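You operate a simulated robot arm through the tools that you are given. There is no shell and no other tool. Be economical: measure what you need, move in short steps, check, and stop when the job is done.

Carry out the task below with a simulated robot arm. There is one attempt and no reset: what you move stays moved.

TASK
Empty the blue-rim tube into the steel flask and plug it again.
Fine: rest the plug in its saucer meanwhile; the tube goes back in its hole; spill nothing.

The check looks at the end state, three seconds after you hand in, the way a careful person would. Anything else that was tipped, shoved, dropped, spilled or broken makes it a failure.

THE ROBOT
A 6-joint arm with a two-finger parallel gripper on a trunk, on a base that drives. Base frame: it is fixed to the floor where the robot stands at the start and does not move with it; the origin is under the middle of the robot, x ahead of it, y to its left, z up; the surface under the hand at the start is at about z = 0.74. Readings come in m, degrees, newtons and seconds.
With the tool pointing down near the work surface it reaches from about 0.3 to 0.7 m from the robot's upright axis, wherever it stands. Its first joint turns from -166.0 to 166.0 degrees. Places, roughly: middle of the plug saucer [0.7, 0, 0.7]; neck of the steel flask [0.5, -0.1, 0.8]; steel flask [0.5, -0.1, 0.8]. Payload 4.1 kg.
The TCP is the grasp point between the finger pads, 0.023 m short of the fingertips. In the tool frame z runs along the fingers and y along their closing line. The gripper opens to 0.094 m. The fingers are 0.038 m wide and 0.01 m thick; the gripper's body (0.054 by 0.096 m) begins 0.039 m behind the TCP.
Orientation is that of the tool frame in the base frame, as a unit quaternion [w, x, y, z]. With the fingers straight down and closing along the base's y, the tool's x points along the base's -x, its y along +y and its z along -z.

THE INTERFACE
- The arm moves only by the tool apply_moves. Its argument "deltas" is text: rows parted by semicolons, each of 7 numbers parted by spaces: the shift along the tool's x, y, z in units of 40 mm (1.0 is 40 mm), then the turn, a rotation vector about the tool's x, y, z in units of 6 degrees (1.0 is 6 degrees), then the closure, from 0 (fully open) to 1 (shut). In form: tx ty tz wx wy wz claw; .... A call has 1 to 12 rows; each row shifts and turns the commanded pose from where the row before left it, along the tool's axes as they then stand. A call with a number of a shift or a turn outside -1 to 1 is refused whole. Rows are played at 5 a second. More than 0.05 m and 8.6 degrees between two rows, or a gripper value outside its range, and nothing of the call is played. A pose out of reach is approached as far as the arm can. The call stops where the force on the tool passes 40 N (or 10 N more than at its start, if that is more) or the arm is blocked; 0.2 s more then pass. Each finger travels about 0.045 m/s and halts on what it meets, pressing with about 30 N; the grip force reading is that of the motor and also rises with nothing between the fingers. The clock runs only during rows and for 0.2 s after the last one: add rows that do not move to give the fingers time. The reply holds the time, the measured pose of the TCP, the force on the tool along the base axes, the opening and the grip force, in the units named above and with some noise, with the torque about the TCP (base axes, N m) and any sound that the robot's microphone picked up.
- Cameras (640 x 400 px; columns grow to the right, rows downward): "scene" is now at [0.0239, 0.1611, 1.5479]; the picture's right is [-0.11, -0.99, 0.00], its down [-0.67, 0.07, -0.74] and it looks along [0.74, -0.08, -0.67] (base axes); focal length 274 px, centre (320, 200). "wrist" rides on the gripper at [0.086, 0.016, -0.075] in the tool frame; the picture's right is [-0.18, 0.98, 0.00], its down [-0.58, -0.11, -0.81] and it looks along [-0.79, -0.15, 0.59] (tool axes); focal length 243 px, centre (320, 200). There is no depth. A picture from a camera that has moved, and an enlarged one, comes with that camera's place and axes in the base frame and with its lens. The place of the scene camera against the robot may be out by one fixed shift of up to 0.018 m in any direction.
- capture(camera): a new picture of that camera. It takes no simulated time.
- lift_body(by): slides the trunk up (or, below 0, down) by that many m; the arm and the scene camera ride with it, the base frame stays. It gives what a move gives, with no picture.
- base_move(legs): drives the robot by 1 to 6 legs, each [ahead, turn to the left] in m and degrees, along the robot's own axes; the way and the turn of a leg run together, so that a leg with both is an arc; at most 1.5 m and 180 degrees a leg. The arm and the cameras ride along, it lands a little off, and it stops where it bumps. It gives what a move gives.
- pan_tilt(pan, tilt): turns the head with the scene camera to pan (to the left, within 155 degrees either way) and tilt (down, from -29 to 69), counted from straight ahead of the robot. It gives what a move gives.
- zoom(camera, box): a new picture of the part [left, top, right, bottom] of that camera's present view, enlarged. It takes no simulated time.
- sign_off(): hands the job in; it is judged then, once.

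Work in short steps. Places have to be worked out from the pictures, the camera data and where the tool is seen: move nearer, look again, correct. Check each grasp and each placing, and mend what went wrong. You have 120 turns and 82 pictures in all, those below and enlarged ones among them. Open the gripper and draw the arm clear of the work before you hand the job in, unless the task says otherwise; then end with one line.

The tools are called after "Request:" as name(argument=value, ...) on one line, values as JSON. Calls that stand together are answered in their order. apply_moves: Moves the arm, as the interface text tells. Its arguments: {"type":"object","properties":{"deltas":{"type":"string"}},"required":["deltas"]} The other tools are called the same way: lift_body (by) slides the trunk up or down; base_move (legs) drives the base; pan_tilt (pan, tilt) turns the head that bears the scene camera; capture (camera) takes a picture; zoom (camera, box) takes an enlarged picture of a part of a camera's view; sign_off () hands the job in.

At the start:

```text
clock: 0.0
position: [0.4063, -0.0542, 1.2034]
ee_rot: [0.0, 0.0, 1.0, 0.0]
contact_force: [0.6, 0.1, 0.5]
wrist_torque: [-0.01, -0.02, -0.01]
finger_gap: 0.0941
gripper_force: 0.1
trunk travel left (down, up): [-0.5, 0.09]
robot x, y, heading: [0.0007, 0.0003, 0.3]
head pan, tilt: [-6.4, 42.1]
```

scene: 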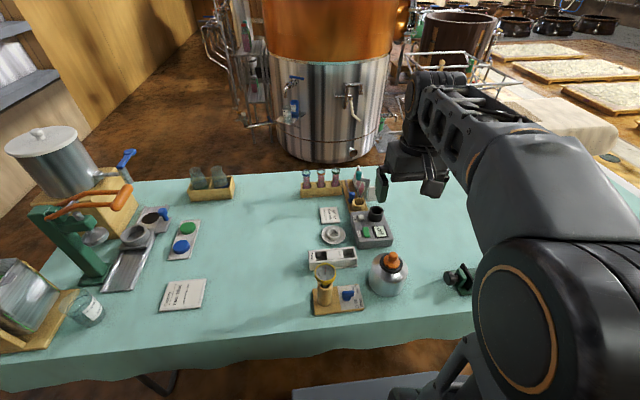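
wrist: 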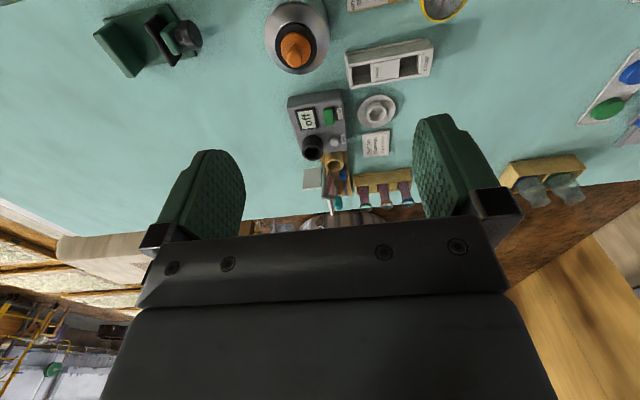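

The scene shows a rack with three tubes, a saucer, and the steel flask with an orange stopper. I enlarge the work area to read the details.

Request:
zoom(camera="scene", box=[280, 150, 420, 238])

Request:
zoom(camera="scene", box=[290, 220, 490, 345])

Request:
zoom(camera="wrist", box=[240, 80, 440, 220])

```text
4.55 times, centred on (350, 194) of scene
camera zoom: at [0.0239, 0.1611, 1.5479], right [-0.11, -0.99, 0.0], down [-0.67, 0.07, -0.74], along [0.74, -0.08, -0.67], focal length 1247 px, centre (184, 227)
```

zoom: 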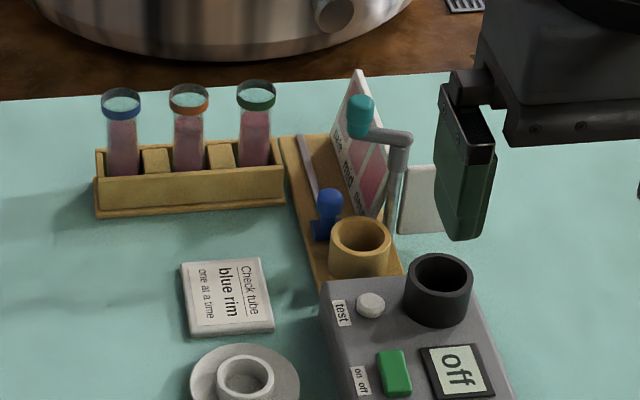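

```text
3.20 times, centred on (390, 282) of scene
camera zoom: at [0.0239, 0.1611, 1.5479], right [-0.11, -0.99, 0.0], down [-0.67, 0.07, -0.74], along [0.74, -0.08, -0.67], focal length 878 px, centre (96, -64)
```

zoom: 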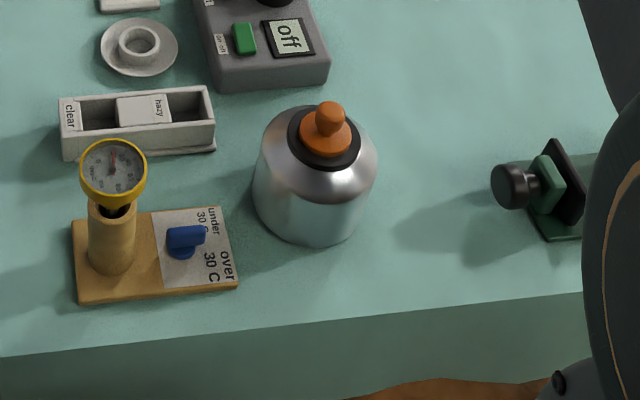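

```text
2.86 times, centred on (340, 150) of wrist
camera zoom: at [0.3189, -0.0395, 1.2761], right [0.18, 0.98, 0.0], down [0.58, -0.11, 0.81], along [0.79, -0.15, -0.59], focal length 693 px, centre (263, 343)
```

zoom: 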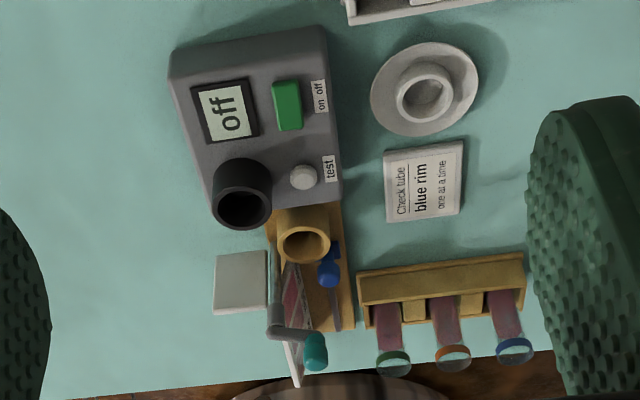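

The tubes are open; the plug is the orange one in the flask at about (0.49,-0.11), saucer about (0.715,0.03), blue-rim tube about (0.94,0.11). I check how much room there is between the base and the table.

Request:
pan_tilt(pan=0, tilt=69)

Request:
capture(camera="scene")

```text
clock: 0.9
position: [0.4071, -0.0555, 1.2038]
ee_rot: [0.0, 0.001, 1.0, 0.0]
contact_force: [0.2, -0.3, -0.8]
wrist_torque: [-0.02, 0.0, 0.01]
finger_gap: 0.0938
gripper_force: 0.0
trunk travel left (down, up): [-0.5, 0.09]
robot x, y, heading: [-0.002, -0.0011, 0.1]
head pan, tilt: [0.0, 68.8]
```

```text
76 pictures are left
camera scene: at [-0.0031, 0.1703, 1.5149], right [0.0, -1.0, 0.0], down [-0.93, 0.0, -0.36], along [0.36, 0.0, -0.93], focal length 274 px, centre (320, 200)
```

scene: 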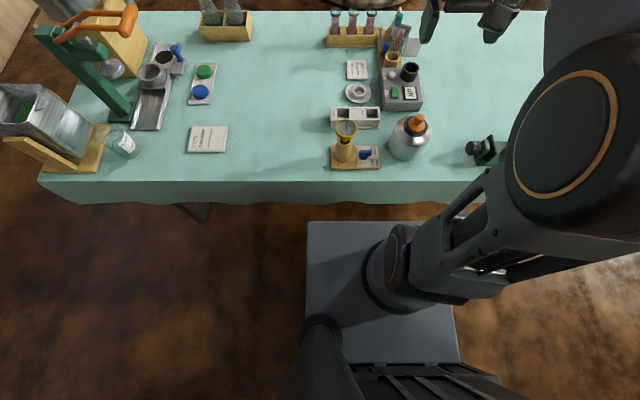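

The base plate front is near x≈0.25–0.3 and the table edge near 0.35, so a small advance looks safe and brings the saucer in reach. I drive 0.06 m ahead.

Request:
base_move(legs=[[0.06, 0]])

Request:
pan_tilt(pan=-6, tilt=45)

```text
clock: 1.9
position: [0.4658, -0.0553, 1.2018]
ee_rot: [0.001, -0.001, 1.0, 0.0]
contact_force: [0.4, 0.4, -0.2]
wrist_torque: [0.01, -0.01, 0.02]
finger_gap: 0.0941
gripper_force: 0.0
trunk travel left (down, up): [-0.5, 0.09]
robot x, y, heading: [0.0579, 0.0005, -0.0]
head pan, tilt: [0.0, 68.8]
```

```text
clock: 2.8
position: [0.4647, -0.0544, 1.204]
ee_rot: [-0.001, -0.001, 1.0, 0.0]
contact_force: [-0.7, 0.1, -0.3]
wrist_torque: [0.01, -0.05, -0.01]
finger_gap: 0.0938
gripper_force: 0.0
trunk travel left (down, up): [-0.5, 0.09]
robot x, y, heading: [0.0584, -0.0027, -0.0]
head pan, tilt: [-6.0, 45.0]
```

I move down above the flask, to about (0.488,-0.111,1.02).

Request:
apply_moves(deltas="-0.12 -0.29 0.9 0 0 0 0; -0.12 -0.29 0.9 0 0 0 0; -0.12 -0.29 0.9 0 0 0 0; -0.12 -0.29 0.9 0 0 0 0; -0.12 -0.29 0.9 0 0 0 0; 0 0 0 0 0 0 0")

Request:
capture(camera="wrist")

Request:
capture(camera="scene")

```text
clock: 4.2
position: [0.49, -0.1142, 1.0232]
ee_rot: [0.0, -0.001, 1.0, 0.0]
contact_force: [0.0, 0.1, -0.4]
wrist_torque: [-0.02, 0.02, 0.0]
finger_gap: 0.0941
gripper_force: 0.0
trunk travel left (down, up): [-0.5, 0.09]
robot x, y, heading: [0.0607, -0.0023, 0.1]
head pan, tilt: [-6.0, 45.0]
```

```text
75 pictures are left
camera wrist: at [0.4026, -0.0982, 1.0958], right [0.18, 0.98, 0.0], down [0.58, -0.11, 0.81], along [0.79, -0.15, -0.59], focal length 243 px, centre (320, 200)
```

wrist: 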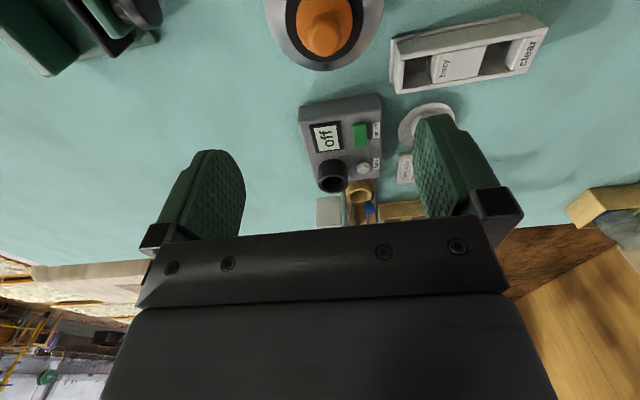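

```text
74 pictures are left
camera scene: at [0.0801, 0.1618, 1.5437], right [-0.1, -0.99, 0.0], down [-0.7, 0.07, -0.71], along [0.7, -0.07, -0.71], focal length 274 px, centre (320, 200)
```

scene: 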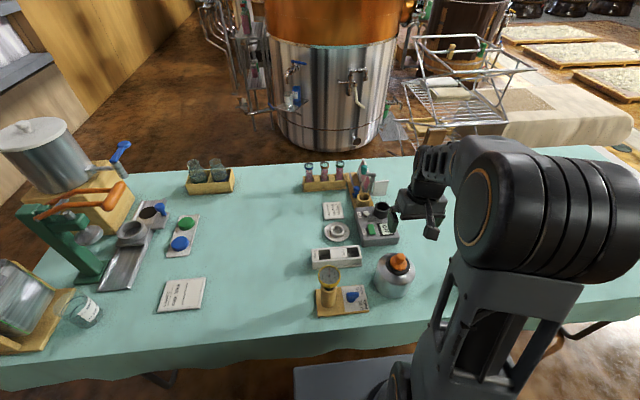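

I zoom in on the knob for exact placement.

Request:
zoom(camera="wrist", box=[250, 0, 410, 100])

Request:
zoom(camera="scene", box=[350, 230, 446, 310])

```text
4.00 times, centred on (330, 50) of wrist
camera zoom: at [0.4026, -0.0982, 1.0958], right [0.18, 0.98, 0.0], down [0.58, -0.11, 0.81], along [0.79, -0.15, -0.59], focal length 970 px, centre (280, 800)
```

zoom: 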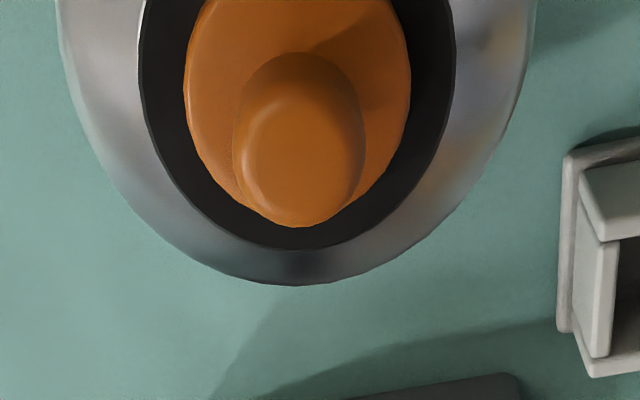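

```text
5.00 times, centred on (398, 270) of scene
camera zoom: at [0.0801, 0.1618, 1.5437], right [-0.1, -0.99, 0.0], down [-0.7, 0.07, -0.71], along [0.7, -0.07, -0.71], focal length 1372 px, centre (-70, -150)
```

zoom: 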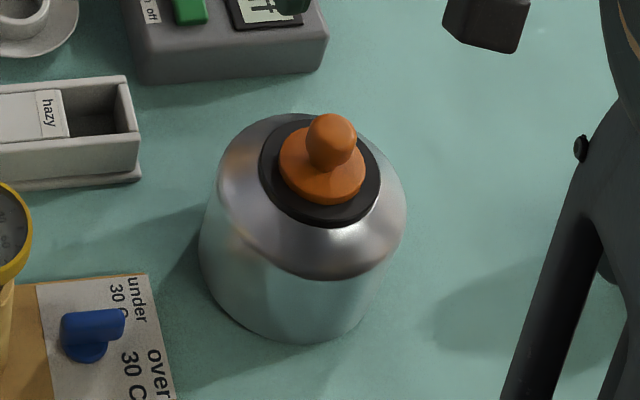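

Both views agree: knob centre about (0.480,-0.108,0.88), 25 mm wide. I descend to z≈0.89 with open fingers.

Request:
apply_moves(deltas="0.25 0.155 0.9 0 0 0 0; 0 0 0.9 0 0 0 0; 0 0 0.6 0 0 0 0.3; 0 0 0.5 0 0 0 0.3; 0 0 0.43 0 0 0 0.3; 0 0 0 0 0 0 0.3")

Request:
zoom(camera="scene", box=[350, 220, 446, 280])

Request:
capture(camera="wrist")

```text
clock: 5.5
position: [0.4778, -0.1082, 0.89]
ee_rot: [0.0, -0.001, 1.0, 0.0]
contact_force: [-0.4, 0.4, -1.1]
wrist_torque: [0.02, 0.04, -0.02]
finger_gap: 0.0659
gripper_force: 0.1
trunk travel left (down, up): [-0.5, 0.09]
robot x, y, heading: [0.0547, 0.0021, 0.1]
head pan, tilt: [-6.0, 45.0]
```

```text
6.67 times, centred on (398, 250) of scene
camera zoom: at [0.0801, 0.1619, 1.5437], right [-0.1, -0.99, 0.0], down [-0.7, 0.07, -0.71], along [0.7, -0.07, -0.71], focal length 1829 px, centre (-200, -133)
```

zoom: 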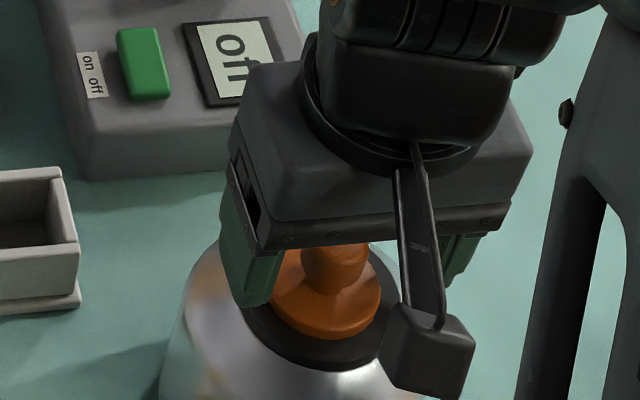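

```text
70 pictures are left
camera wrist: at [0.3919, -0.0926, 0.9627], right [0.18, 0.98, 0.0], down [0.58, -0.11, 0.81], along [0.79, -0.15, -0.59], focal length 243 px, centre (320, 200)
```

wrist: 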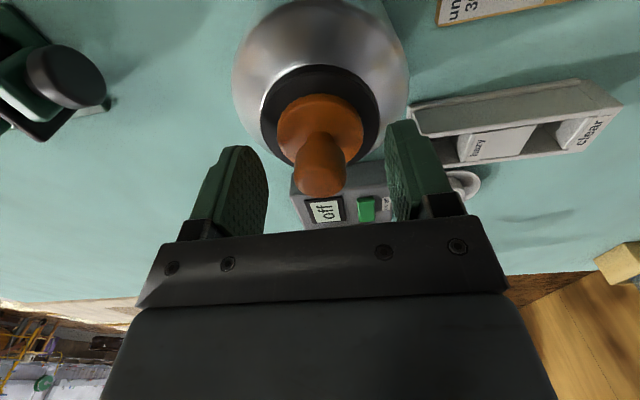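

Knob is centred between the fingers; disc top is at about 0.846, so I go 6 mm lower and close.

Request:
apply_moves(deltas="0 0 0.15 0 0 0 0.3; 0 0 0 0 0 0 1; 0 0 0 0 0 0 1; 0 0 0 0 0 0 1; 0 0 0 0 0 0 1; 0 0 0 0 0 0 1; 0 0 0 0 0 0 1")

```text
clock: 7.2
position: [0.4802, -0.1078, 0.8847]
ee_rot: [0.0, -0.002, 1.0, 0.0]
contact_force: [0.3, -0.6, -0.4]
wrist_torque: [-0.02, 0.04, 0.0]
finger_gap: 0.0245
gripper_force: 29.8
trunk travel left (down, up): [-0.5, 0.09]
robot x, y, heading: [0.0556, 0.0015, 0.0]
head pan, tilt: [-6.0, 45.0]
```

Gripped at 24.5 mm. I pull straight up in small steps.

Request:
apply_moves(deltas="0 0 -0.1 0 0 0 1; 0 0 -0.1 0 0 0 1; 0 0 -0.2 0 0 0 1; 0 0 -0.3 0 0 0 1; 0 0 -0.5 0 0 0 1; 0 0 -0.8 0 0 0 1; 0 0 -0.8 0 0 0 1; 0 0 -0.5 0 0 0 1; 0 0 0 0 0 0 1")

Request:
capture(camera="wrist")

Request:
zoom(camera="scene", box=[320, 180, 448, 300])

```text
clock: 9.2
position: [0.4777, -0.1064, 1.0164]
ee_rot: [0.001, -0.001, 1.0, 0.0]
contact_force: [0.4, 0.6, 0.8]
wrist_torque: [0.01, -0.01, -0.02]
finger_gap: 0.0001
gripper_force: 29.6
trunk travel left (down, up): [-0.5, 0.09]
robot x, y, heading: [0.0609, -0.0002, 0.2]
head pan, tilt: [-6.0, 45.0]
```

```text
69 pictures are left
camera wrist: at [0.3912, -0.0908, 1.0892], right [0.18, 0.98, 0.0], down [0.58, -0.11, 0.81], along [0.79, -0.15, -0.59], focal length 243 px, centre (320, 200)
```

wrist: 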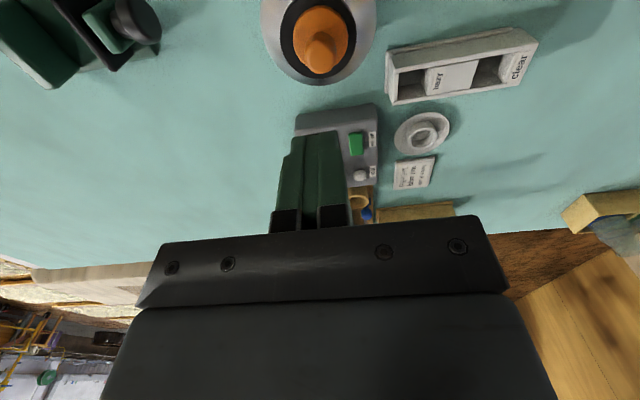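

```text
3.33 times, centred on (384, 240) of scene
camera zoom: at [0.0799, 0.1619, 1.5437], right [-0.1, -0.99, 0.0], down [-0.7, 0.07, -0.71], along [0.7, -0.07, -0.71], focal length 915 px, centre (107, 67)
```

zoom: 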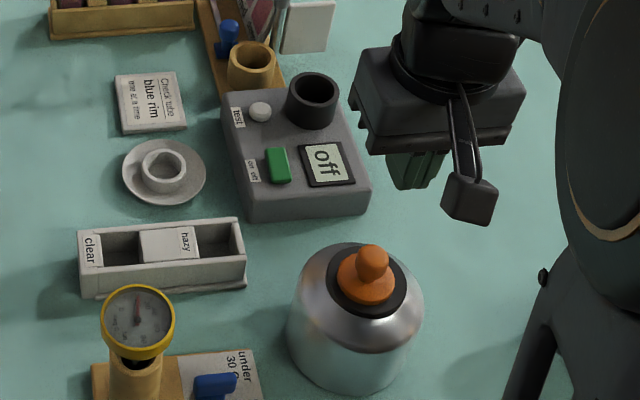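

The fingers slipped off the plug, and it is still seated. I look closely for marks showing whether it must be twisted.

Request:
zoom(camera="scene", box=[372, 246, 424, 282])

Request:
zoom(camera="wrist", box=[250, 0, 394, 90])

```text
11.11 times, centred on (398, 264) of scene
camera zoom: at [0.0799, 0.1619, 1.5437], right [-0.1, -0.99, 0.0], down [-0.7, 0.07, -0.71], along [0.7, -0.07, -0.71], focal length 3049 px, centre (-547, -511)
```

zoom: 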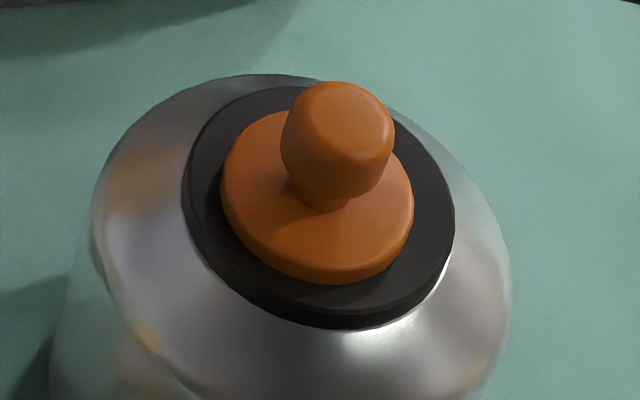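

```text
4.44 times, centred on (322, 45) of wrist
camera zoom: at [0.3912, -0.0908, 1.0892], right [0.18, 0.98, 0.0], down [0.58, -0.11, 0.81], along [0.79, -0.15, -0.59], focal length 1078 px, centre (311, 889)
```

zoom: 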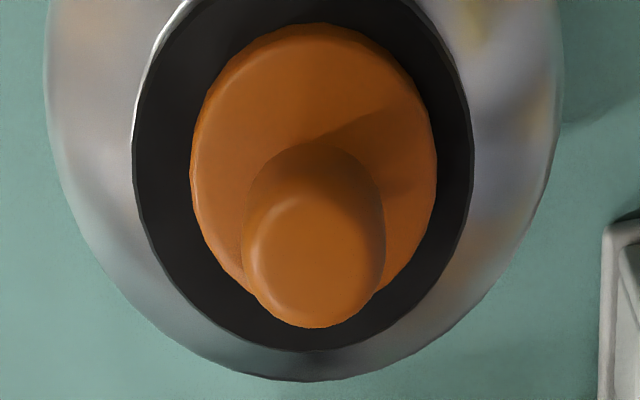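

The knob is smooth with an undercut stem, so it is probably just tightly seated. I regrip lower (TCP z≈0.872) and then try a gentle pull with a twist, reading the force.

Request:
apply_moves(deltas="0 0 0 0 0 0 0.3; 0 0 0 0 0 0 0.3; 0 0 0.9 0 0 0 0.3; 0 0 0.9 0 0 0 0.3; 0 0 0.9 0 0 0 0.3; 0 0 0.6 0 0 0 0.3; 0 0 0.3 0 0 0 0.3; 0 0 0 0 0 0 1; 0 0 0 0 0 0 1; 0 0 0 0 0 0 1; 0 0 0 0 0 0 1; 0 0 0 0 0 0 1")

Request:
apply_moves(deltas="0 0 -0.05 0 0 0 1; 0 0 0 0 0 0 1")

```text
clock: 11.2
position: [0.4801, -0.1056, 0.8749]
ee_rot: [0.005, 0.001, 1.0, -0.001]
contact_force: [-4.0, -3.9, 23.8]
wrist_torque: [0.47, 0.54, 0.04]
finger_gap: 0.0464
gripper_force: 30.5
trunk travel left (down, up): [-0.5, 0.09]
robot x, y, heading: [0.0582, -0.0001, 0.0]
head pan, tilt: [-6.0, 45.0]
stopped in row 10: the force on the tool passed its limit at 54 N (the readings are from after the stop); the commanded pose is now the measured one
```

```text
clock: 11.8
position: [0.4803, -0.1061, 0.8748]
ee_rot: [0.003, 0.001, 1.0, 0.0]
contact_force: [-2.8, -7.4, 8.6]
wrist_torque: [-0.09, 0.05, 0.0]
finger_gap: 0.0462
gripper_force: 30.0
trunk travel left (down, up): [-0.5, 0.09]
robot x, y, heading: [0.0594, 0.0032, 0.0]
head pan, tilt: [-6.0, 45.0]
```

The tips met the plug's flange (46 mm gap). I open, rise 6 mm and close on the knob again.

Request:
apply_moves(deltas="0 0 0 0 0 0 0.3; 0 0 0 0 0 0 0.3; 0 0 -0.15 0 0 0 0.3; 0 0 0 0 0 0 1; 0 0 0 0 0 0 1; 0 0 0 0 0 0 1; 0 0 0 0 0 0 1; 0 0 0 0 0 0 1; 0 0 0 0 0 0 1")

Request:
zoom(camera="scene", box=[350, 220, 446, 280])

```text
clock: 13.8
position: [0.481, -0.1064, 0.8808]
ee_rot: [0.002, 0.001, 1.0, -0.001]
contact_force: [0.1, -8.6, 1.1]
wrist_torque: [-0.33, 0.0, -0.02]
finger_gap: 0.0465
gripper_force: 30.0
trunk travel left (down, up): [-0.5, 0.09]
robot x, y, heading: [0.0592, 0.0014, 0.1]
head pan, tilt: [-6.0, 45.0]
```

```text
6.67 times, centred on (398, 250) of scene
camera zoom: at [0.0799, 0.1608, 1.5438], right [-0.1, -0.99, 0.0], down [-0.7, 0.07, -0.71], along [0.7, -0.07, -0.71], focal length 1829 px, centre (-200, -133)
```

zoom: 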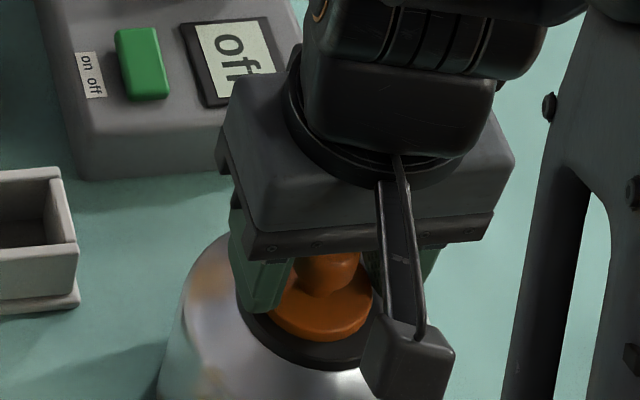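

The fingers now hold the plug's wide flange (46 mm), which is fine. I try a small twist and a slow pull and watch the force.

Request:
apply_moves(deltas="0 0 0 0 0 0 0.3; 0 -0.05 0 0 0 0 0.3; 0 0 0.15 0 0 0 0.3; 0 0 0 0 0 0 1; 0 0 0 0 0 0 1; 0 0 0 0 0 0 1; 0 0 0 0 0 0 1; 0 0 0 0 0 0 1")

Request:
apply_moves(deltas="0 0 -0.05 0 0 0.5 1; 0 0 -0.05 0 0 0.5 1; 0 0 -0.05 0 0 -0.5 1; 0 0 -0.05 0 0 -0.5 1")

```text
clock: 15.6
position: [0.4823, -0.1063, 0.8744]
ee_rot: [0.003, 0.001, 1.0, 0.0]
contact_force: [0.3, 0.2, -0.6]
wrist_torque: [-0.01, 0.0, -0.03]
finger_gap: 0.0464
gripper_force: 30.2
trunk travel left (down, up): [-0.5, 0.09]
robot x, y, heading: [0.0592, 0.0001, 0.1]
head pan, tilt: [-6.0, 45.0]
```

```text
clock: 16.6
position: [0.4806, -0.1073, 0.8839]
ee_rot: [0.003, 0.0, 1.0, 0.0]
contact_force: [0.3, 0.3, -0.1]
wrist_torque: [0.0, -0.01, 0.01]
finger_gap: 0.0466
gripper_force: 29.8
trunk travel left (down, up): [-0.5, 0.09]
robot x, y, heading: [0.0588, 0.003, 0.1]
head pan, tilt: [-6.0, 45.0]
```

Gap stays at 46 mm after rising 9 mm, so the plug seems to be coming along. I check.

Request:
zoom(camera="scene", box=[350, 220, 446, 280])

```text
6.67 times, centred on (398, 250) of scene
camera zoom: at [0.0799, 0.1618, 1.5437], right [-0.1, -0.99, 0.0], down [-0.7, 0.07, -0.71], along [0.7, -0.07, -0.71], focal length 1829 px, centre (-200, -133)
```

zoom: 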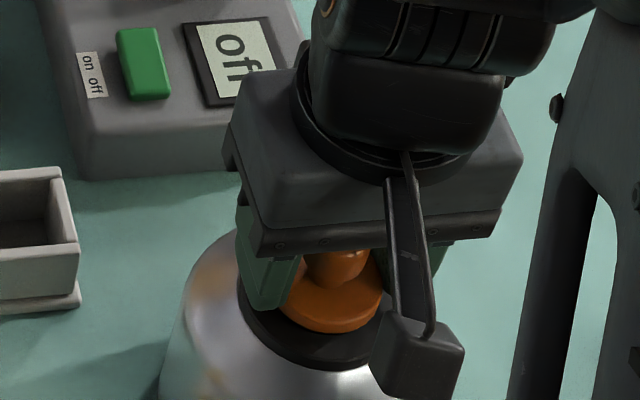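

The flange has lifted off the collar with the fingers. I keep raising it slowly.

Request:
apply_moves(deltas="0 0 -0.15 0 0 0 1; 0 0 -0.2 0 0 0 1; 0 0 -0.3 0 0 0 1; 0 0 -0.5 0 0 0 1; 0 0 -0.7 0 0 0 1; 0 0 -0.8 0 0 0 1; 0 0 -0.5 0 0 0 1; 0 0 0 0 0 0 1")

Request:
capture(camera="wrist")

Request:
zoom(camera="scene", box=[310, 190, 446, 275])

```text
clock: 18.4
position: [0.4806, -0.105, 1.0083]
ee_rot: [0.002, 0.001, 1.0, 0.0]
contact_force: [-0.3, 0.2, -0.9]
wrist_torque: [-0.04, -0.02, -0.01]
finger_gap: 0.0463
gripper_force: 29.8
trunk travel left (down, up): [-0.5, 0.09]
robot x, y, heading: [0.057, 0.0002, -0.3]
head pan, tilt: [-6.0, 45.0]
```

```text
63 pictures are left
camera wrist: at [0.3931, -0.0892, 1.0812], right [0.19, 0.98, 0.0], down [0.58, -0.11, 0.81], along [0.8, -0.15, -0.59], focal length 243 px, centre (320, 200)
```

wrist: 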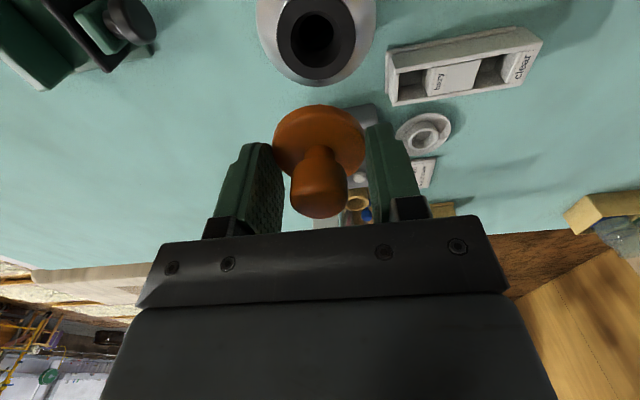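

```text
4.71 times, centred on (378, 232) of scene
camera zoom: at [0.0799, 0.1618, 1.5437], right [-0.1, -0.99, 0.0], down [-0.7, 0.07, -0.71], along [0.7, -0.07, -0.71], focal length 1291 px, centre (47, 47)
```

zoom: 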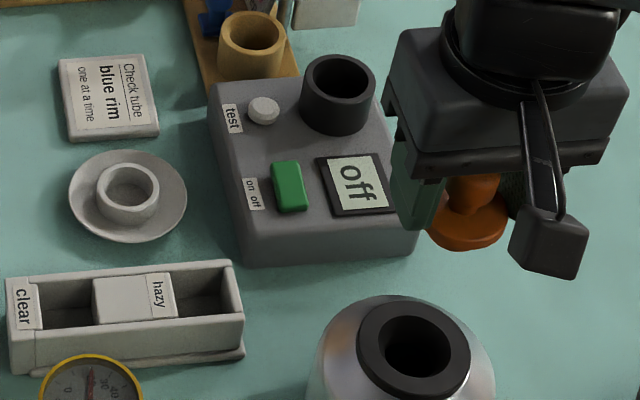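

The plug is held upright and the neck is open (~39 mm). I carry it towards the saucer at about (0.68,0.033), keeping the height.

Request:
apply_moves(deltas="-0.83 0.57 0 0 0 0 1; -0.83 0.57 0 0 0 0 1; -0.83 0.57 0 0 0 0 1; -0.83 0.57 0 0 0 0 1; -0.83 0.57 0 0 0 0 1; -0.83 0.57 0 0 0 0 1; 0 0 0.4 0 0 0 1; 0 0 0 0 0 0 1")

Request:
capture(camera="wrist")

Request:
zoom(camera="scene", box=[280, 150, 408, 250])

```text
clock: 20.2
position: [0.6808, 0.0311, 0.9971]
ee_rot: [0.002, 0.001, 1.0, -0.001]
contact_force: [-0.3, -0.9, 0.2]
wrist_torque: [-0.01, -0.02, -0.02]
finger_gap: 0.0464
gripper_force: 29.7
trunk travel left (down, up): [-0.5, 0.09]
robot x, y, heading: [0.0576, 0.0, -0.1]
head pan, tilt: [-6.0, 45.0]
```

```text
61 pictures are left
camera wrist: at [0.5927, 0.0476, 1.0701], right [0.19, 0.98, 0.0], down [0.58, -0.11, 0.81], along [0.8, -0.15, -0.59], focal length 243 px, centre (320, 200)
```

wrist: 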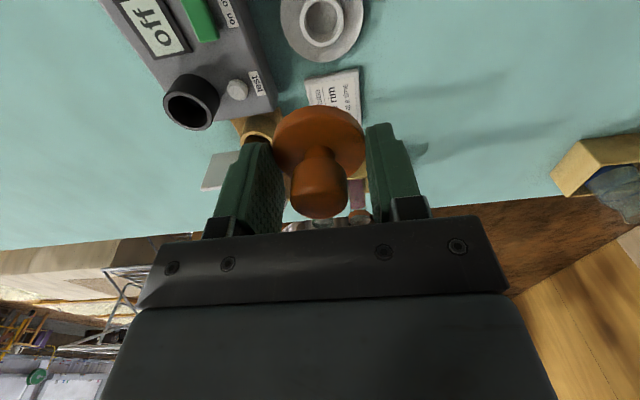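

```text
4.00 times, centred on (344, 200) of scene
camera zoom: at [0.0798, 0.1617, 1.5437], right [-0.1, -0.99, 0.0], down [-0.7, 0.07, -0.71], along [0.7, -0.07, -0.71], focal length 1098 px, centre (224, 200)
```

zoom: 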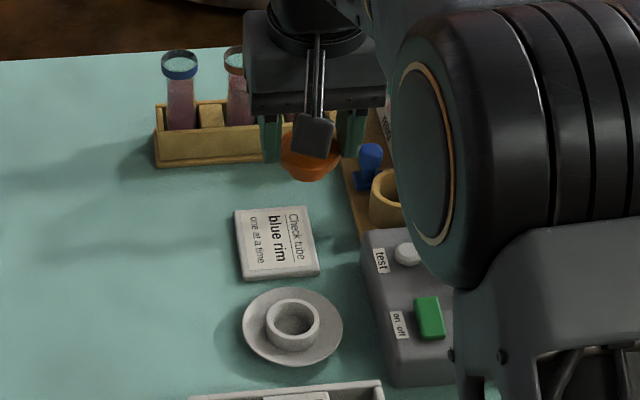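

Combining both views the ring centre is about (0.689,0.036). I shift there and lower to z≈0.86 to look again.

Request:
apply_moves(deltas="-0.2 0.12 0.8 0 0 0 1; 0 0 0.9 0 0 0 1; 0 0 0.9 0 0 0 1; 0 0 0.8 0 0 0 1; 0 0 0 0 0 0 1")

Request:
capture(camera="wrist")

Request:
zoom(camera="scene", box=[290, 190, 386, 250])

```text
clock: 21.4
position: [0.6884, 0.0333, 0.8593]
ee_rot: [0.003, 0.002, 1.0, 0.0]
contact_force: [-0.2, 0.8, -0.9]
wrist_torque: [0.02, -0.01, 0.02]
finger_gap: 0.0463
gripper_force: 30.0
trunk travel left (down, up): [-0.5, 0.09]
robot x, y, heading: [0.0594, -0.0019, -0.2]
head pan, tilt: [-6.0, 45.0]
```

```text
59 pictures are left
camera wrist: at [0.6008, 0.0485, 0.9308], right [0.19, 0.98, 0.0], down [0.58, -0.11, 0.81], along [0.8, -0.15, -0.59], focal length 243 px, centre (320, 200)
```

wrist: 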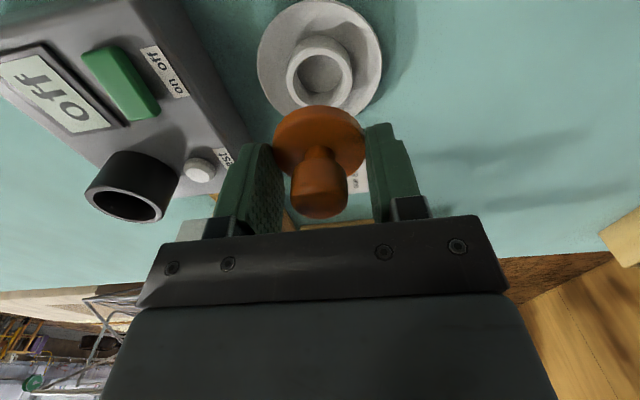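

```text
6.67 times, centred on (338, 220) of scene
camera zoom: at [0.0802, 0.1619, 1.5437], right [-0.1, -0.99, 0.0], down [-0.7, 0.07, -0.71], along [0.7, -0.07, -0.71], focal length 1829 px, centre (200, 67)
```

zoom: 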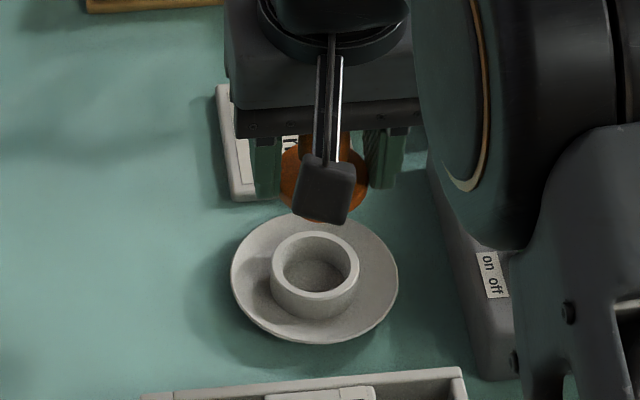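

Plug and ring look aligned within about 2 mm. I descend to z≈0.81 and re-check.

Request:
apply_moves(deltas="-0.03 0 0.6 0 0 0 1; 0 0 0.5 0 0 0 1; 0 0 0.13 0 0 0 1; 0 0 0 0 0 0 1")

Request:
zoom(camera="wrist", box=[220, 40, 420, 180])

Request:
zoom(camera="scene", box=[290, 190, 386, 250])

```text
clock: 22.4
position: [0.6885, 0.0319, 0.8098]
ee_rot: [0.002, 0.001, 1.0, -0.001]
contact_force: [0.7, -0.2, -0.5]
wrist_torque: [-0.01, -0.03, 0.01]
finger_gap: 0.0463
gripper_force: 30.2
trunk travel left (down, up): [-0.5, 0.09]
robot x, y, heading: [0.0556, 0.0028, 0.0]
head pan, tilt: [-6.0, 45.0]
```

```text
2.86 times, centred on (320, 110) of wrist
camera zoom: at [0.6013, 0.0494, 0.8812], right [0.19, 0.98, 0.0], down [0.58, -0.11, 0.81], along [0.8, -0.15, -0.59], focal length 693 px, centre (320, 457)
```

zoom: 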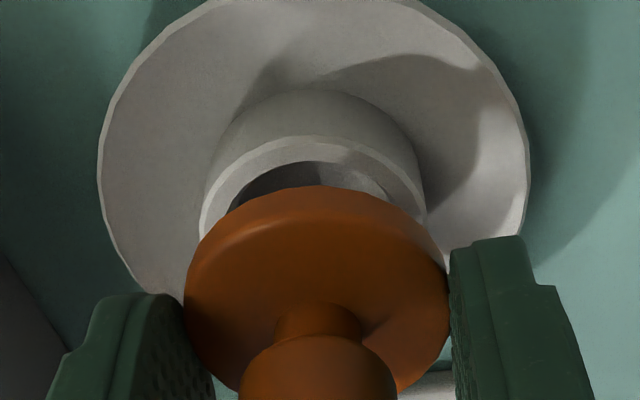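

```text
6.67 times, centred on (338, 220) of scene
camera zoom: at [0.08, 0.1619, 1.5437], right [-0.1, -0.99, 0.0], down [-0.7, 0.07, -0.71], along [0.7, -0.07, -0.71], focal length 1829 px, centre (200, 67)
```

zoom: 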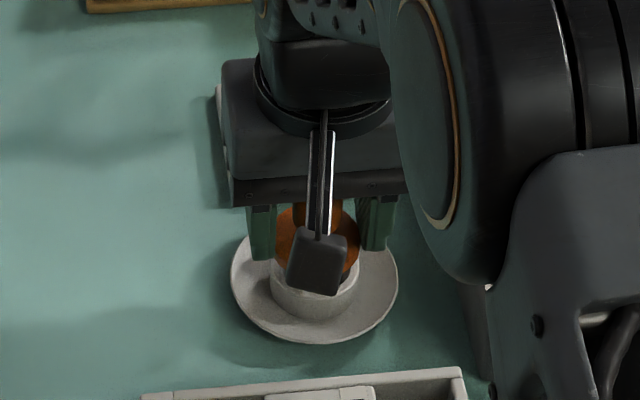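

Estimates suggest the ring lies ~5 mm further ahead than the plug. I shift 5 mm and go down 8 mm, then look.

Request:
apply_moves(deltas="-0.125 0.03 0 0 0 0 1; 0 0 0.2 0 0 0 1; 0 0 0 0 0 0 1")

Request:
zoom(camera="wrist", box=[220, 40, 420, 180])

```text
clock: 23.2
position: [0.6941, 0.0353, 0.8009]
ee_rot: [0.002, 0.0, 1.0, 0.0]
contact_force: [-0.1, 0.2, -0.3]
wrist_torque: [0.02, 0.02, -0.02]
finger_gap: 0.0463
gripper_force: 29.7
trunk travel left (down, up): [-0.5, 0.09]
robot x, y, heading: [0.0577, -0.0013, 0.2]
head pan, tilt: [-6.0, 45.0]
```

```text
2.86 times, centred on (320, 110) of wrist
camera zoom: at [0.6066, 0.0515, 0.8736], right [0.19, 0.98, 0.0], down [0.58, -0.11, 0.81], along [0.8, -0.15, -0.59], focal length 693 px, centre (320, 457)
```

zoom: 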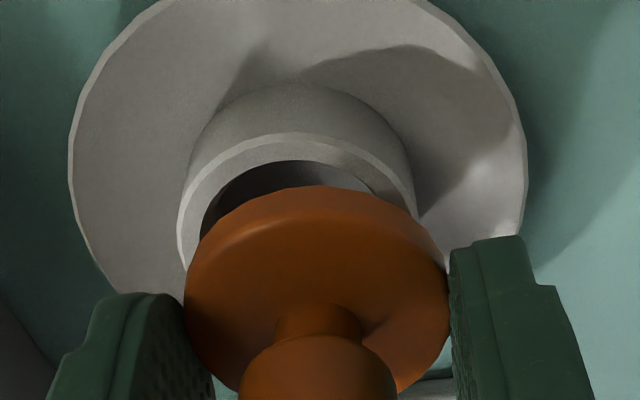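

Sideways the ring sits 4 mm to the right (−y) of the plug; x is now within 2 mm. I correct and lower gently in 2 mm rows.

Request:
apply_moves(deltas="-0.04 -0.1 0 0 0 0 1; 0 0 0.06 0 0 0 1; 0 0 0.06 0 0 0 1; 0 0 0.06 0 0 0 1; 0 0 0.06 0 0 0 1; 0 0 0 0 0 0 1")

Request:
zoom(camera="wrist", box=[220, 40, 420, 180])

```text
clock: 24.6
position: [0.6954, 0.0319, 0.7915]
ee_rot: [0.002, 0.0, 1.0, -0.001]
contact_force: [-0.1, 0.2, -0.3]
wrist_torque: [-0.01, -0.01, 0.0]
finger_gap: 0.0464
gripper_force: 29.8
trunk travel left (down, up): [-0.5, 0.09]
robot x, y, heading: [0.0555, 0.001, -0.1]
head pan, tilt: [-6.0, 45.0]
```

```text
2.86 times, centred on (320, 110) of wrist
camera zoom: at [0.608, 0.0484, 0.864], right [0.19, 0.98, 0.0], down [0.58, -0.11, 0.81], along [0.8, -0.15, -0.59], focal length 693 px, centre (320, 457)
```

zoom: 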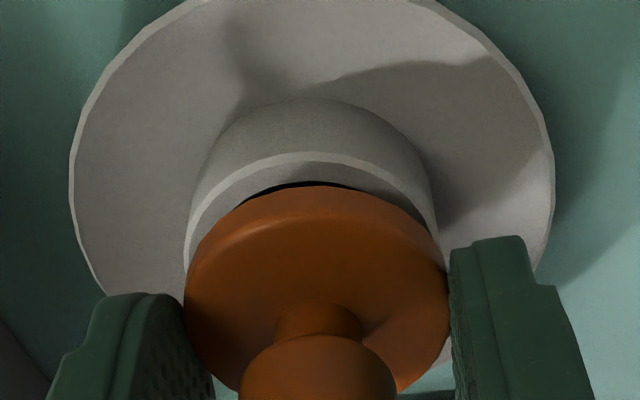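

Aligned and still free. I continue down in 2 mm rows.

Request:
apply_moves(deltas="0 -0.03 0.05 0 0 0 1; 0 0 0.05 0 0 0 1; 0 0 0.05 0 0 0 1; 0 0 0 0 0 0 1")

Request:
zoom(camera="wrist", box=[220, 40, 420, 180])

```text
clock: 25.6
position: [0.6955, 0.032, 0.7852]
ee_rot: [0.002, 0.001, 1.0, 0.0]
contact_force: [-0.2, 0.1, 4.3]
wrist_torque: [-0.05, 0.1, 0.04]
finger_gap: 0.0463
gripper_force: 30.3
trunk travel left (down, up): [-0.5, 0.09]
robot x, y, heading: [0.0566, -0.0012, -0.1]
head pan, tilt: [-6.0, 45.0]
```

```text
2.86 times, centred on (320, 110) of wrist
camera zoom: at [0.6085, 0.0469, 0.8577], right [0.19, 0.98, 0.0], down [0.58, -0.11, 0.81], along [0.8, -0.15, -0.59], focal length 693 px, centre (320, 457)
```

zoom: 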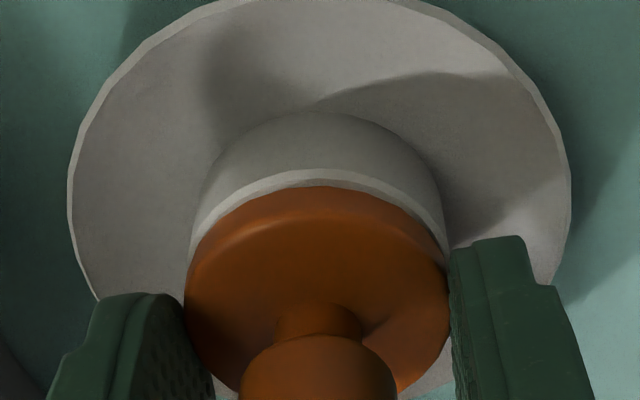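

The plug has touched (4 N), flange about on the ring. I release it and rise a little to check.

Request:
apply_moves(deltas="0 0 0.02 0 0 0 1; 0 0 0 0 0 0 0.4; 0 0 0 0 0 0 0.3; 0 0 0 0 0 0 0.2; 0 0 0 0 0 0 0.2; 0 0 -0.3 0 0 0 0.2; 0 0 -0.6 0 0 0 0.2; 0 0 -0.9 0 0 0 0.2; 0 0 -0.9 0 0 0 0.2; 0 0 0 0 0 0 0.2")

Request:
capture(camera="wrist")

Request:
zoom(camera="scene", box=[290, 190, 386, 250])

```text
clock: 27.8
position: [0.6951, 0.0307, 0.8912]
ee_rot: [0.002, 0.001, 1.0, 0.0]
contact_force: [0.5, -0.1, 0.2]
wrist_torque: [0.03, -0.01, -0.01]
finger_gap: 0.0753
gripper_force: 0.0
trunk travel left (down, up): [-0.5, 0.09]
robot x, y, heading: [0.0574, 0.0003, -0.2]
head pan, tilt: [-6.0, 45.0]
```

```text
52 pictures are left
camera wrist: at [0.6081, 0.0469, 0.9633], right [0.19, 0.98, 0.0], down [0.58, -0.11, 0.81], along [0.79, -0.15, -0.59], focal length 243 px, centre (320, 200)
```

wrist: 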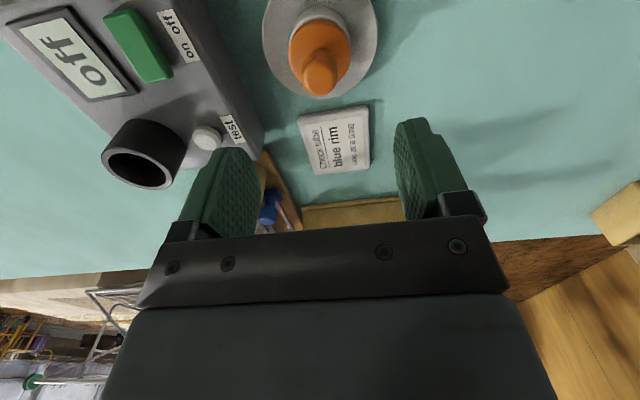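

```text
6.67 times, centred on (338, 220) of scene
camera zoom: at [0.0799, 0.1618, 1.5437], right [-0.1, -0.99, 0.0], down [-0.7, 0.07, -0.71], along [0.7, -0.07, -0.71], focal length 1829 px, centre (200, 67)
```

zoom: 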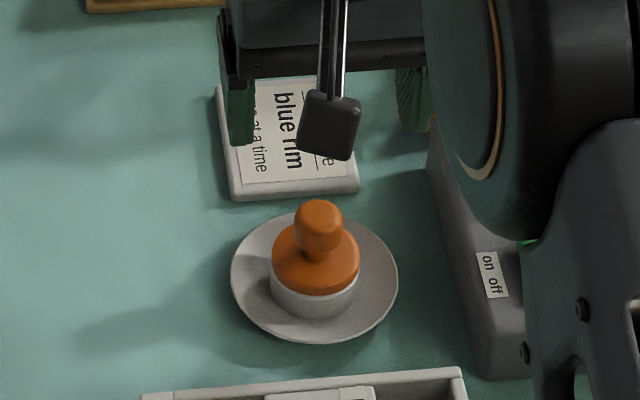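

The plug rests well seated in its saucer. Now I rise and roll the tool 180° about its axis, so that when tipped horizontal the wrist camera is above the hand.

Request:
apply_moves(deltas="0 0 -0.7 0 0 1 0.2; 0 0 -0.7 0 0 1 0.2; 0 0 -0.7 0 0 1 0.2; 0 0 -0.7 0 0 1 0.2; 0 0 -0.7 0 0 1 0.2; 0 0 -0.7 0 0 1 0.2; 0 0 -0.7 0 0 1 0.2; 0 0 -0.7 0 0 1 0.2; 0 0 0 0 0 1 0.2; 0 0 0 0 0 1 0.2; 0 0 0 0 0 1 0.2; 0 0 0 0 0 1 0.2")

Request:
apply_moves(deltas="0 0 0 0 0 1 0.2; 0 0 0 0 0 1 0.2; 0 0 0 0 0 1 0.2; 0 0 0 0 0 1 0.2; 0 0 0 0 0 1 0.2; 0 0 0 0 0 1 0.2; 0 0 0 0 0 1 0.2; 0 0 0 0 0 1 0.2; 0 0 0 0 0 1 0.2; 0 0 0 0 0 1 0.2; 0 0 0 0 0 1 0.2; 0 0 0 0 0 1 0.2")

Request:
apply_moves(deltas="0 0 0 0 0 1 0.2; 0 0 0 0 0 1 0.2; 0 0 0 0 0 1 0.2; 0 0 0 0 0 1 0.2; 0 0 0 0 0 1 0.2; 0 0 0 0 0 1 0.2")

```text
clock: 30.4
position: [0.6938, 0.0296, 1.1169]
ee_rot: [0.002, 0.589, 0.808, 0.0]
contact_force: [-0.6, 0.6, 0.3]
wrist_torque: [0.0, 0.02, 0.0]
finger_gap: 0.075
gripper_force: 0.0
trunk travel left (down, up): [-0.5, 0.09]
robot x, y, heading: [0.0591, 0.001, -0.3]
head pan, tilt: [-6.0, 45.0]
```

```text
clock: 33.0
position: [0.6937, 0.0303, 1.1168]
ee_rot: [0.001, 0.952, 0.307, 0.002]
contact_force: [0.3, -0.1, 0.0]
wrist_torque: [0.01, -0.01, -0.03]
finger_gap: 0.0751
gripper_force: 0.1
trunk travel left (down, up): [-0.5, 0.09]
robot x, y, heading: [0.0595, 0.0001, 0.2]
head pan, tilt: [-6.0, 45.0]
```

```text
clock: 34.4
position: [0.6945, 0.0205, 1.1168]
ee_rot: [-0.001, 0.997, 0.082, 0.003]
contact_force: [0.1, 0.5, -0.8]
wrist_torque: [0.02, 0.03, 0.0]
finger_gap: 0.0753
gripper_force: 0.0
out of reach, approached as far as the arm can: row 5, 6
trunk travel left (down, up): [-0.5, 0.09]
robot x, y, heading: [0.06, 0.0014, -0.1]
head pan, tilt: [-6.0, 45.0]
```

The last joint ends at about 170° of roll, so I give this up and roll back. A tool pitched ~20–25° below horizontal keeps the camera clear of the table and leaves ±170° of roll for pouring.

Request:
apply_moves(deltas="0 0 0 0 0 -1 0.2; 0 0 0 0 0 -1 0.2; 0 0 0 0 0 -1 0.2; 0 0 0 0 0 -1 0.2; 0 0 0 0 0 -1 0.2; 0 0 0 0 0 -1 0.2; 0 0 0 0 0 -1 0.2; 0 0 0 0 0 -1 0.2; 0 0 0 0 0 -1 0.2; 0 0 0 0 0 -1 0.2; 0 0 0 0 0 -1 0.2; 0 0 0 0 0 -1 0.2")

Request:
apply_moves(deltas="0 0 0 0 0 -1 0.2; 0 0 0 0 0 -1 0.2; 0 0 0 0 0 -1 0.2; 0 0 0 0 0 -1 0.2; 0 0 0 0 0 -1 0.2; 0 0 0 0 0 -1 0.2; 0 0 0 0 0 -1 0.2; 0 0 0 0 0 -1 0.2; 0 0 0 0 0 -1 0.2; 0 0 0 0 0 -1 0.2; 0 0 0 0 0 -1 0.2; 0 0 0 0 0 -1 0.2")

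Request:
apply_moves(deltas="0 0 0 0 0 -1 0.2; 0 0 0 0 0 -1 0.2; 0 0 0 0 0 -1 0.2; 0 0 0 0 0 -1 0.2; 0 0 0 0 0 0 0.2")

```text
clock: 37.0
position: [0.6949, 0.0194, 1.1177]
ee_rot: [0.0, 0.757, 0.654, 0.003]
contact_force: [0.5, -0.8, 0.1]
wrist_torque: [0.0, -0.01, -0.01]
finger_gap: 0.0751
gripper_force: 0.1
trunk travel left (down, up): [-0.5, 0.09]
robot x, y, heading: [0.0587, 0.0006, 0.2]
head pan, tilt: [-6.0, 45.0]
```

```text
clock: 39.6
position: [0.6962, 0.0186, 1.1168]
ee_rot: [0.002, 0.228, 0.974, 0.002]
contact_force: [-1.1, 0.6, -0.5]
wrist_torque: [-0.01, 0.0, 0.05]
finger_gap: 0.0749
gripper_force: 0.0
trunk travel left (down, up): [-0.5, 0.09]
robot x, y, heading: [0.0556, -0.0008, 0.0]
head pan, tilt: [-6.0, 45.0]
```

```text
clock: 40.8
position: [0.6946, 0.0193, 1.1163]
ee_rot: [0.003, 0.022, 1.0, 0.001]
contact_force: [0.0, -0.2, -0.8]
wrist_torque: [0.01, 0.01, -0.01]
finger_gap: 0.0754
gripper_force: 0.0
trunk travel left (down, up): [-0.5, 0.09]
robot x, y, heading: [0.0591, 0.0046, 0.4]
head pan, tilt: [-6.0, 45.0]
```

Now I finish the roll and pitch the tool forward by 66° (24° below horizontal), moving to y≈0.11 meanwhile.

Request:
apply_moves(deltas="0 0 0 0 0 -0.42 0.2; 0 0.206 0 0 -1 0 0.2; 0 0.206 0 0 -1 0 0.2; 0 0.206 0 0 -1 0 0.2; 0 0.206 0 0 -1 0 0.2; 0 0.206 0 0 -1 0 0.2; 0 0.206 0 0 -1 0 0.2; 0 0.206 0 0 -1 0 0.2; 0 0.206 0 0 -1 0 0.2; 0 0.206 0 0 -1 0 0.2; 0 0.206 0 0 -1 0 0.2; 0 0.206 0 0 -1 0 0.2")

Request:
zoom(camera="scene", box=[270, 130, 430, 230])

Request:
capture(camera="wrist")

```text
clock: 43.4
position: [0.6954, 0.1118, 1.1177]
ee_rot: [0.547, 0.002, 0.837, 0.002]
contact_force: [0.1, -0.3, -0.1]
wrist_torque: [-0.01, 0.03, -0.01]
finger_gap: 0.0754
gripper_force: 0.0
trunk travel left (down, up): [-0.5, 0.09]
robot x, y, heading: [0.0593, -0.0021, 0.1]
head pan, tilt: [-6.0, 45.0]
```

```text
4.00 times, centred on (350, 180) of scene
camera zoom: at [0.0799, 0.1621, 1.5437], right [-0.1, -0.99, 0.0], down [-0.7, 0.07, -0.71], along [0.7, -0.07, -0.71], focal length 1098 px, centre (200, 280)
```

zoom: 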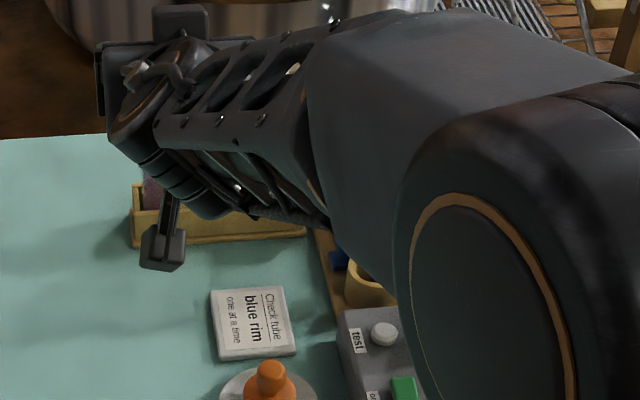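

```text
49 pictures are left
camera wrist: at [0.5905, 0.1271, 1.0665], right [0.08, 0.98, 0.17], down [-0.5, -0.11, 0.86], along [0.86, -0.15, 0.49], focal length 243 px, centre (320, 200)
```

wrist: 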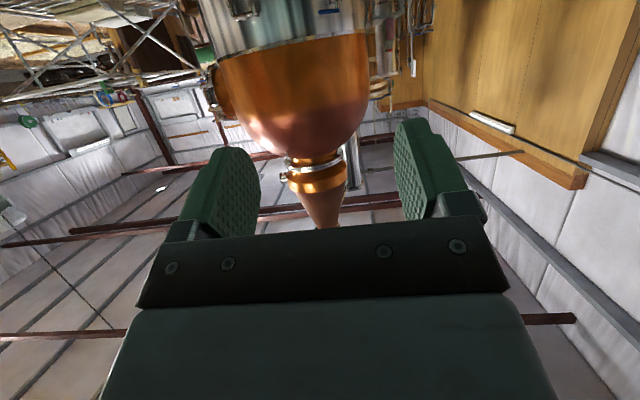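

The blue-rim tube is estimated at about (0.945,0.112), rim z≈0.86, rack top ≈0.79. I bring the hand low in front of it, to (0.82,0.112,0.84), with the gap narrowed to clear the neighbour tube.

Request:
apply_moves(deltas="0.635 0 0.71 0 0 0 0.4; 0.635 0 0.71 0 0 0 0.4; 0.635 0 0.71 0 0 0 0.4; 0.635 0 0.71 0 0 0 0.4; 0.635 0 0.71 0 0 0 0.4; 0.635 0 0.71 0 0 0 0.4; 0.635 0 0.71 0 0 0 0.4; 0.635 0 0.71 0 0 0 0.4; 0 0 0 0 0 0 0.4")

Request:
capture(camera="wrist")

Request:
capture(camera="scene")

```text
clock: 45.4
position: [0.8237, 0.1073, 0.8374]
ee_rot: [0.547, 0.0, 0.837, 0.002]
contact_force: [1.0, 0.2, 0.0]
wrist_torque: [0.04, 0.01, 0.01]
finger_gap: 0.0564
gripper_force: 0.1
trunk travel left (down, up): [-0.5, 0.09]
robot x, y, heading: [0.0574, -0.0038, 0.2]
head pan, tilt: [-6.0, 45.0]
```

```text
48 pictures are left
camera wrist: at [0.7194, 0.1242, 0.7854], right [0.07, 0.98, 0.17], down [-0.5, -0.11, 0.86], along [0.86, -0.15, 0.49], focal length 243 px, centre (320, 200)
```

wrist: 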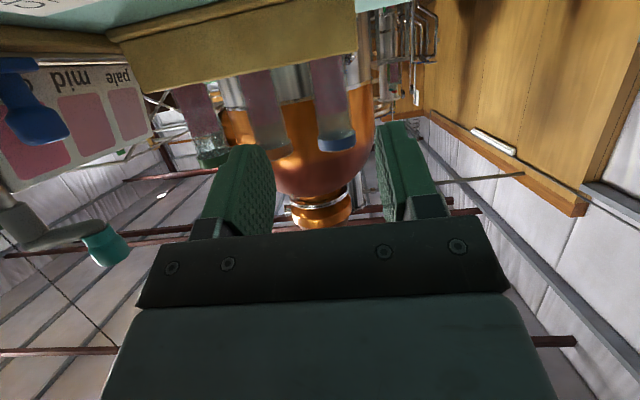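

```text
47 pictures are left
camera scene: at [0.0802, 0.1619, 1.5437], right [-0.1, -0.99, 0.0], down [-0.7, 0.07, -0.71], along [0.7, -0.07, -0.71], focal length 274 px, centre (320, 200)
```

scene: 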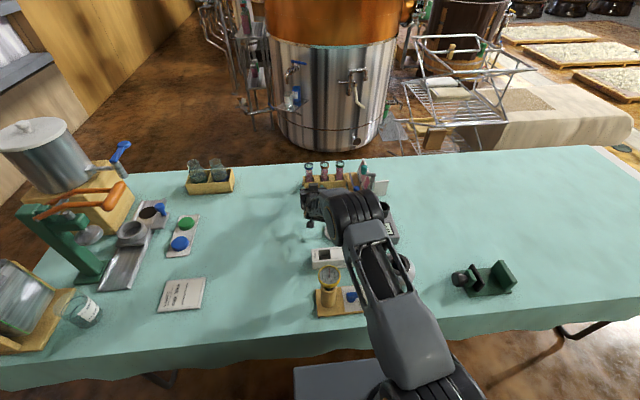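

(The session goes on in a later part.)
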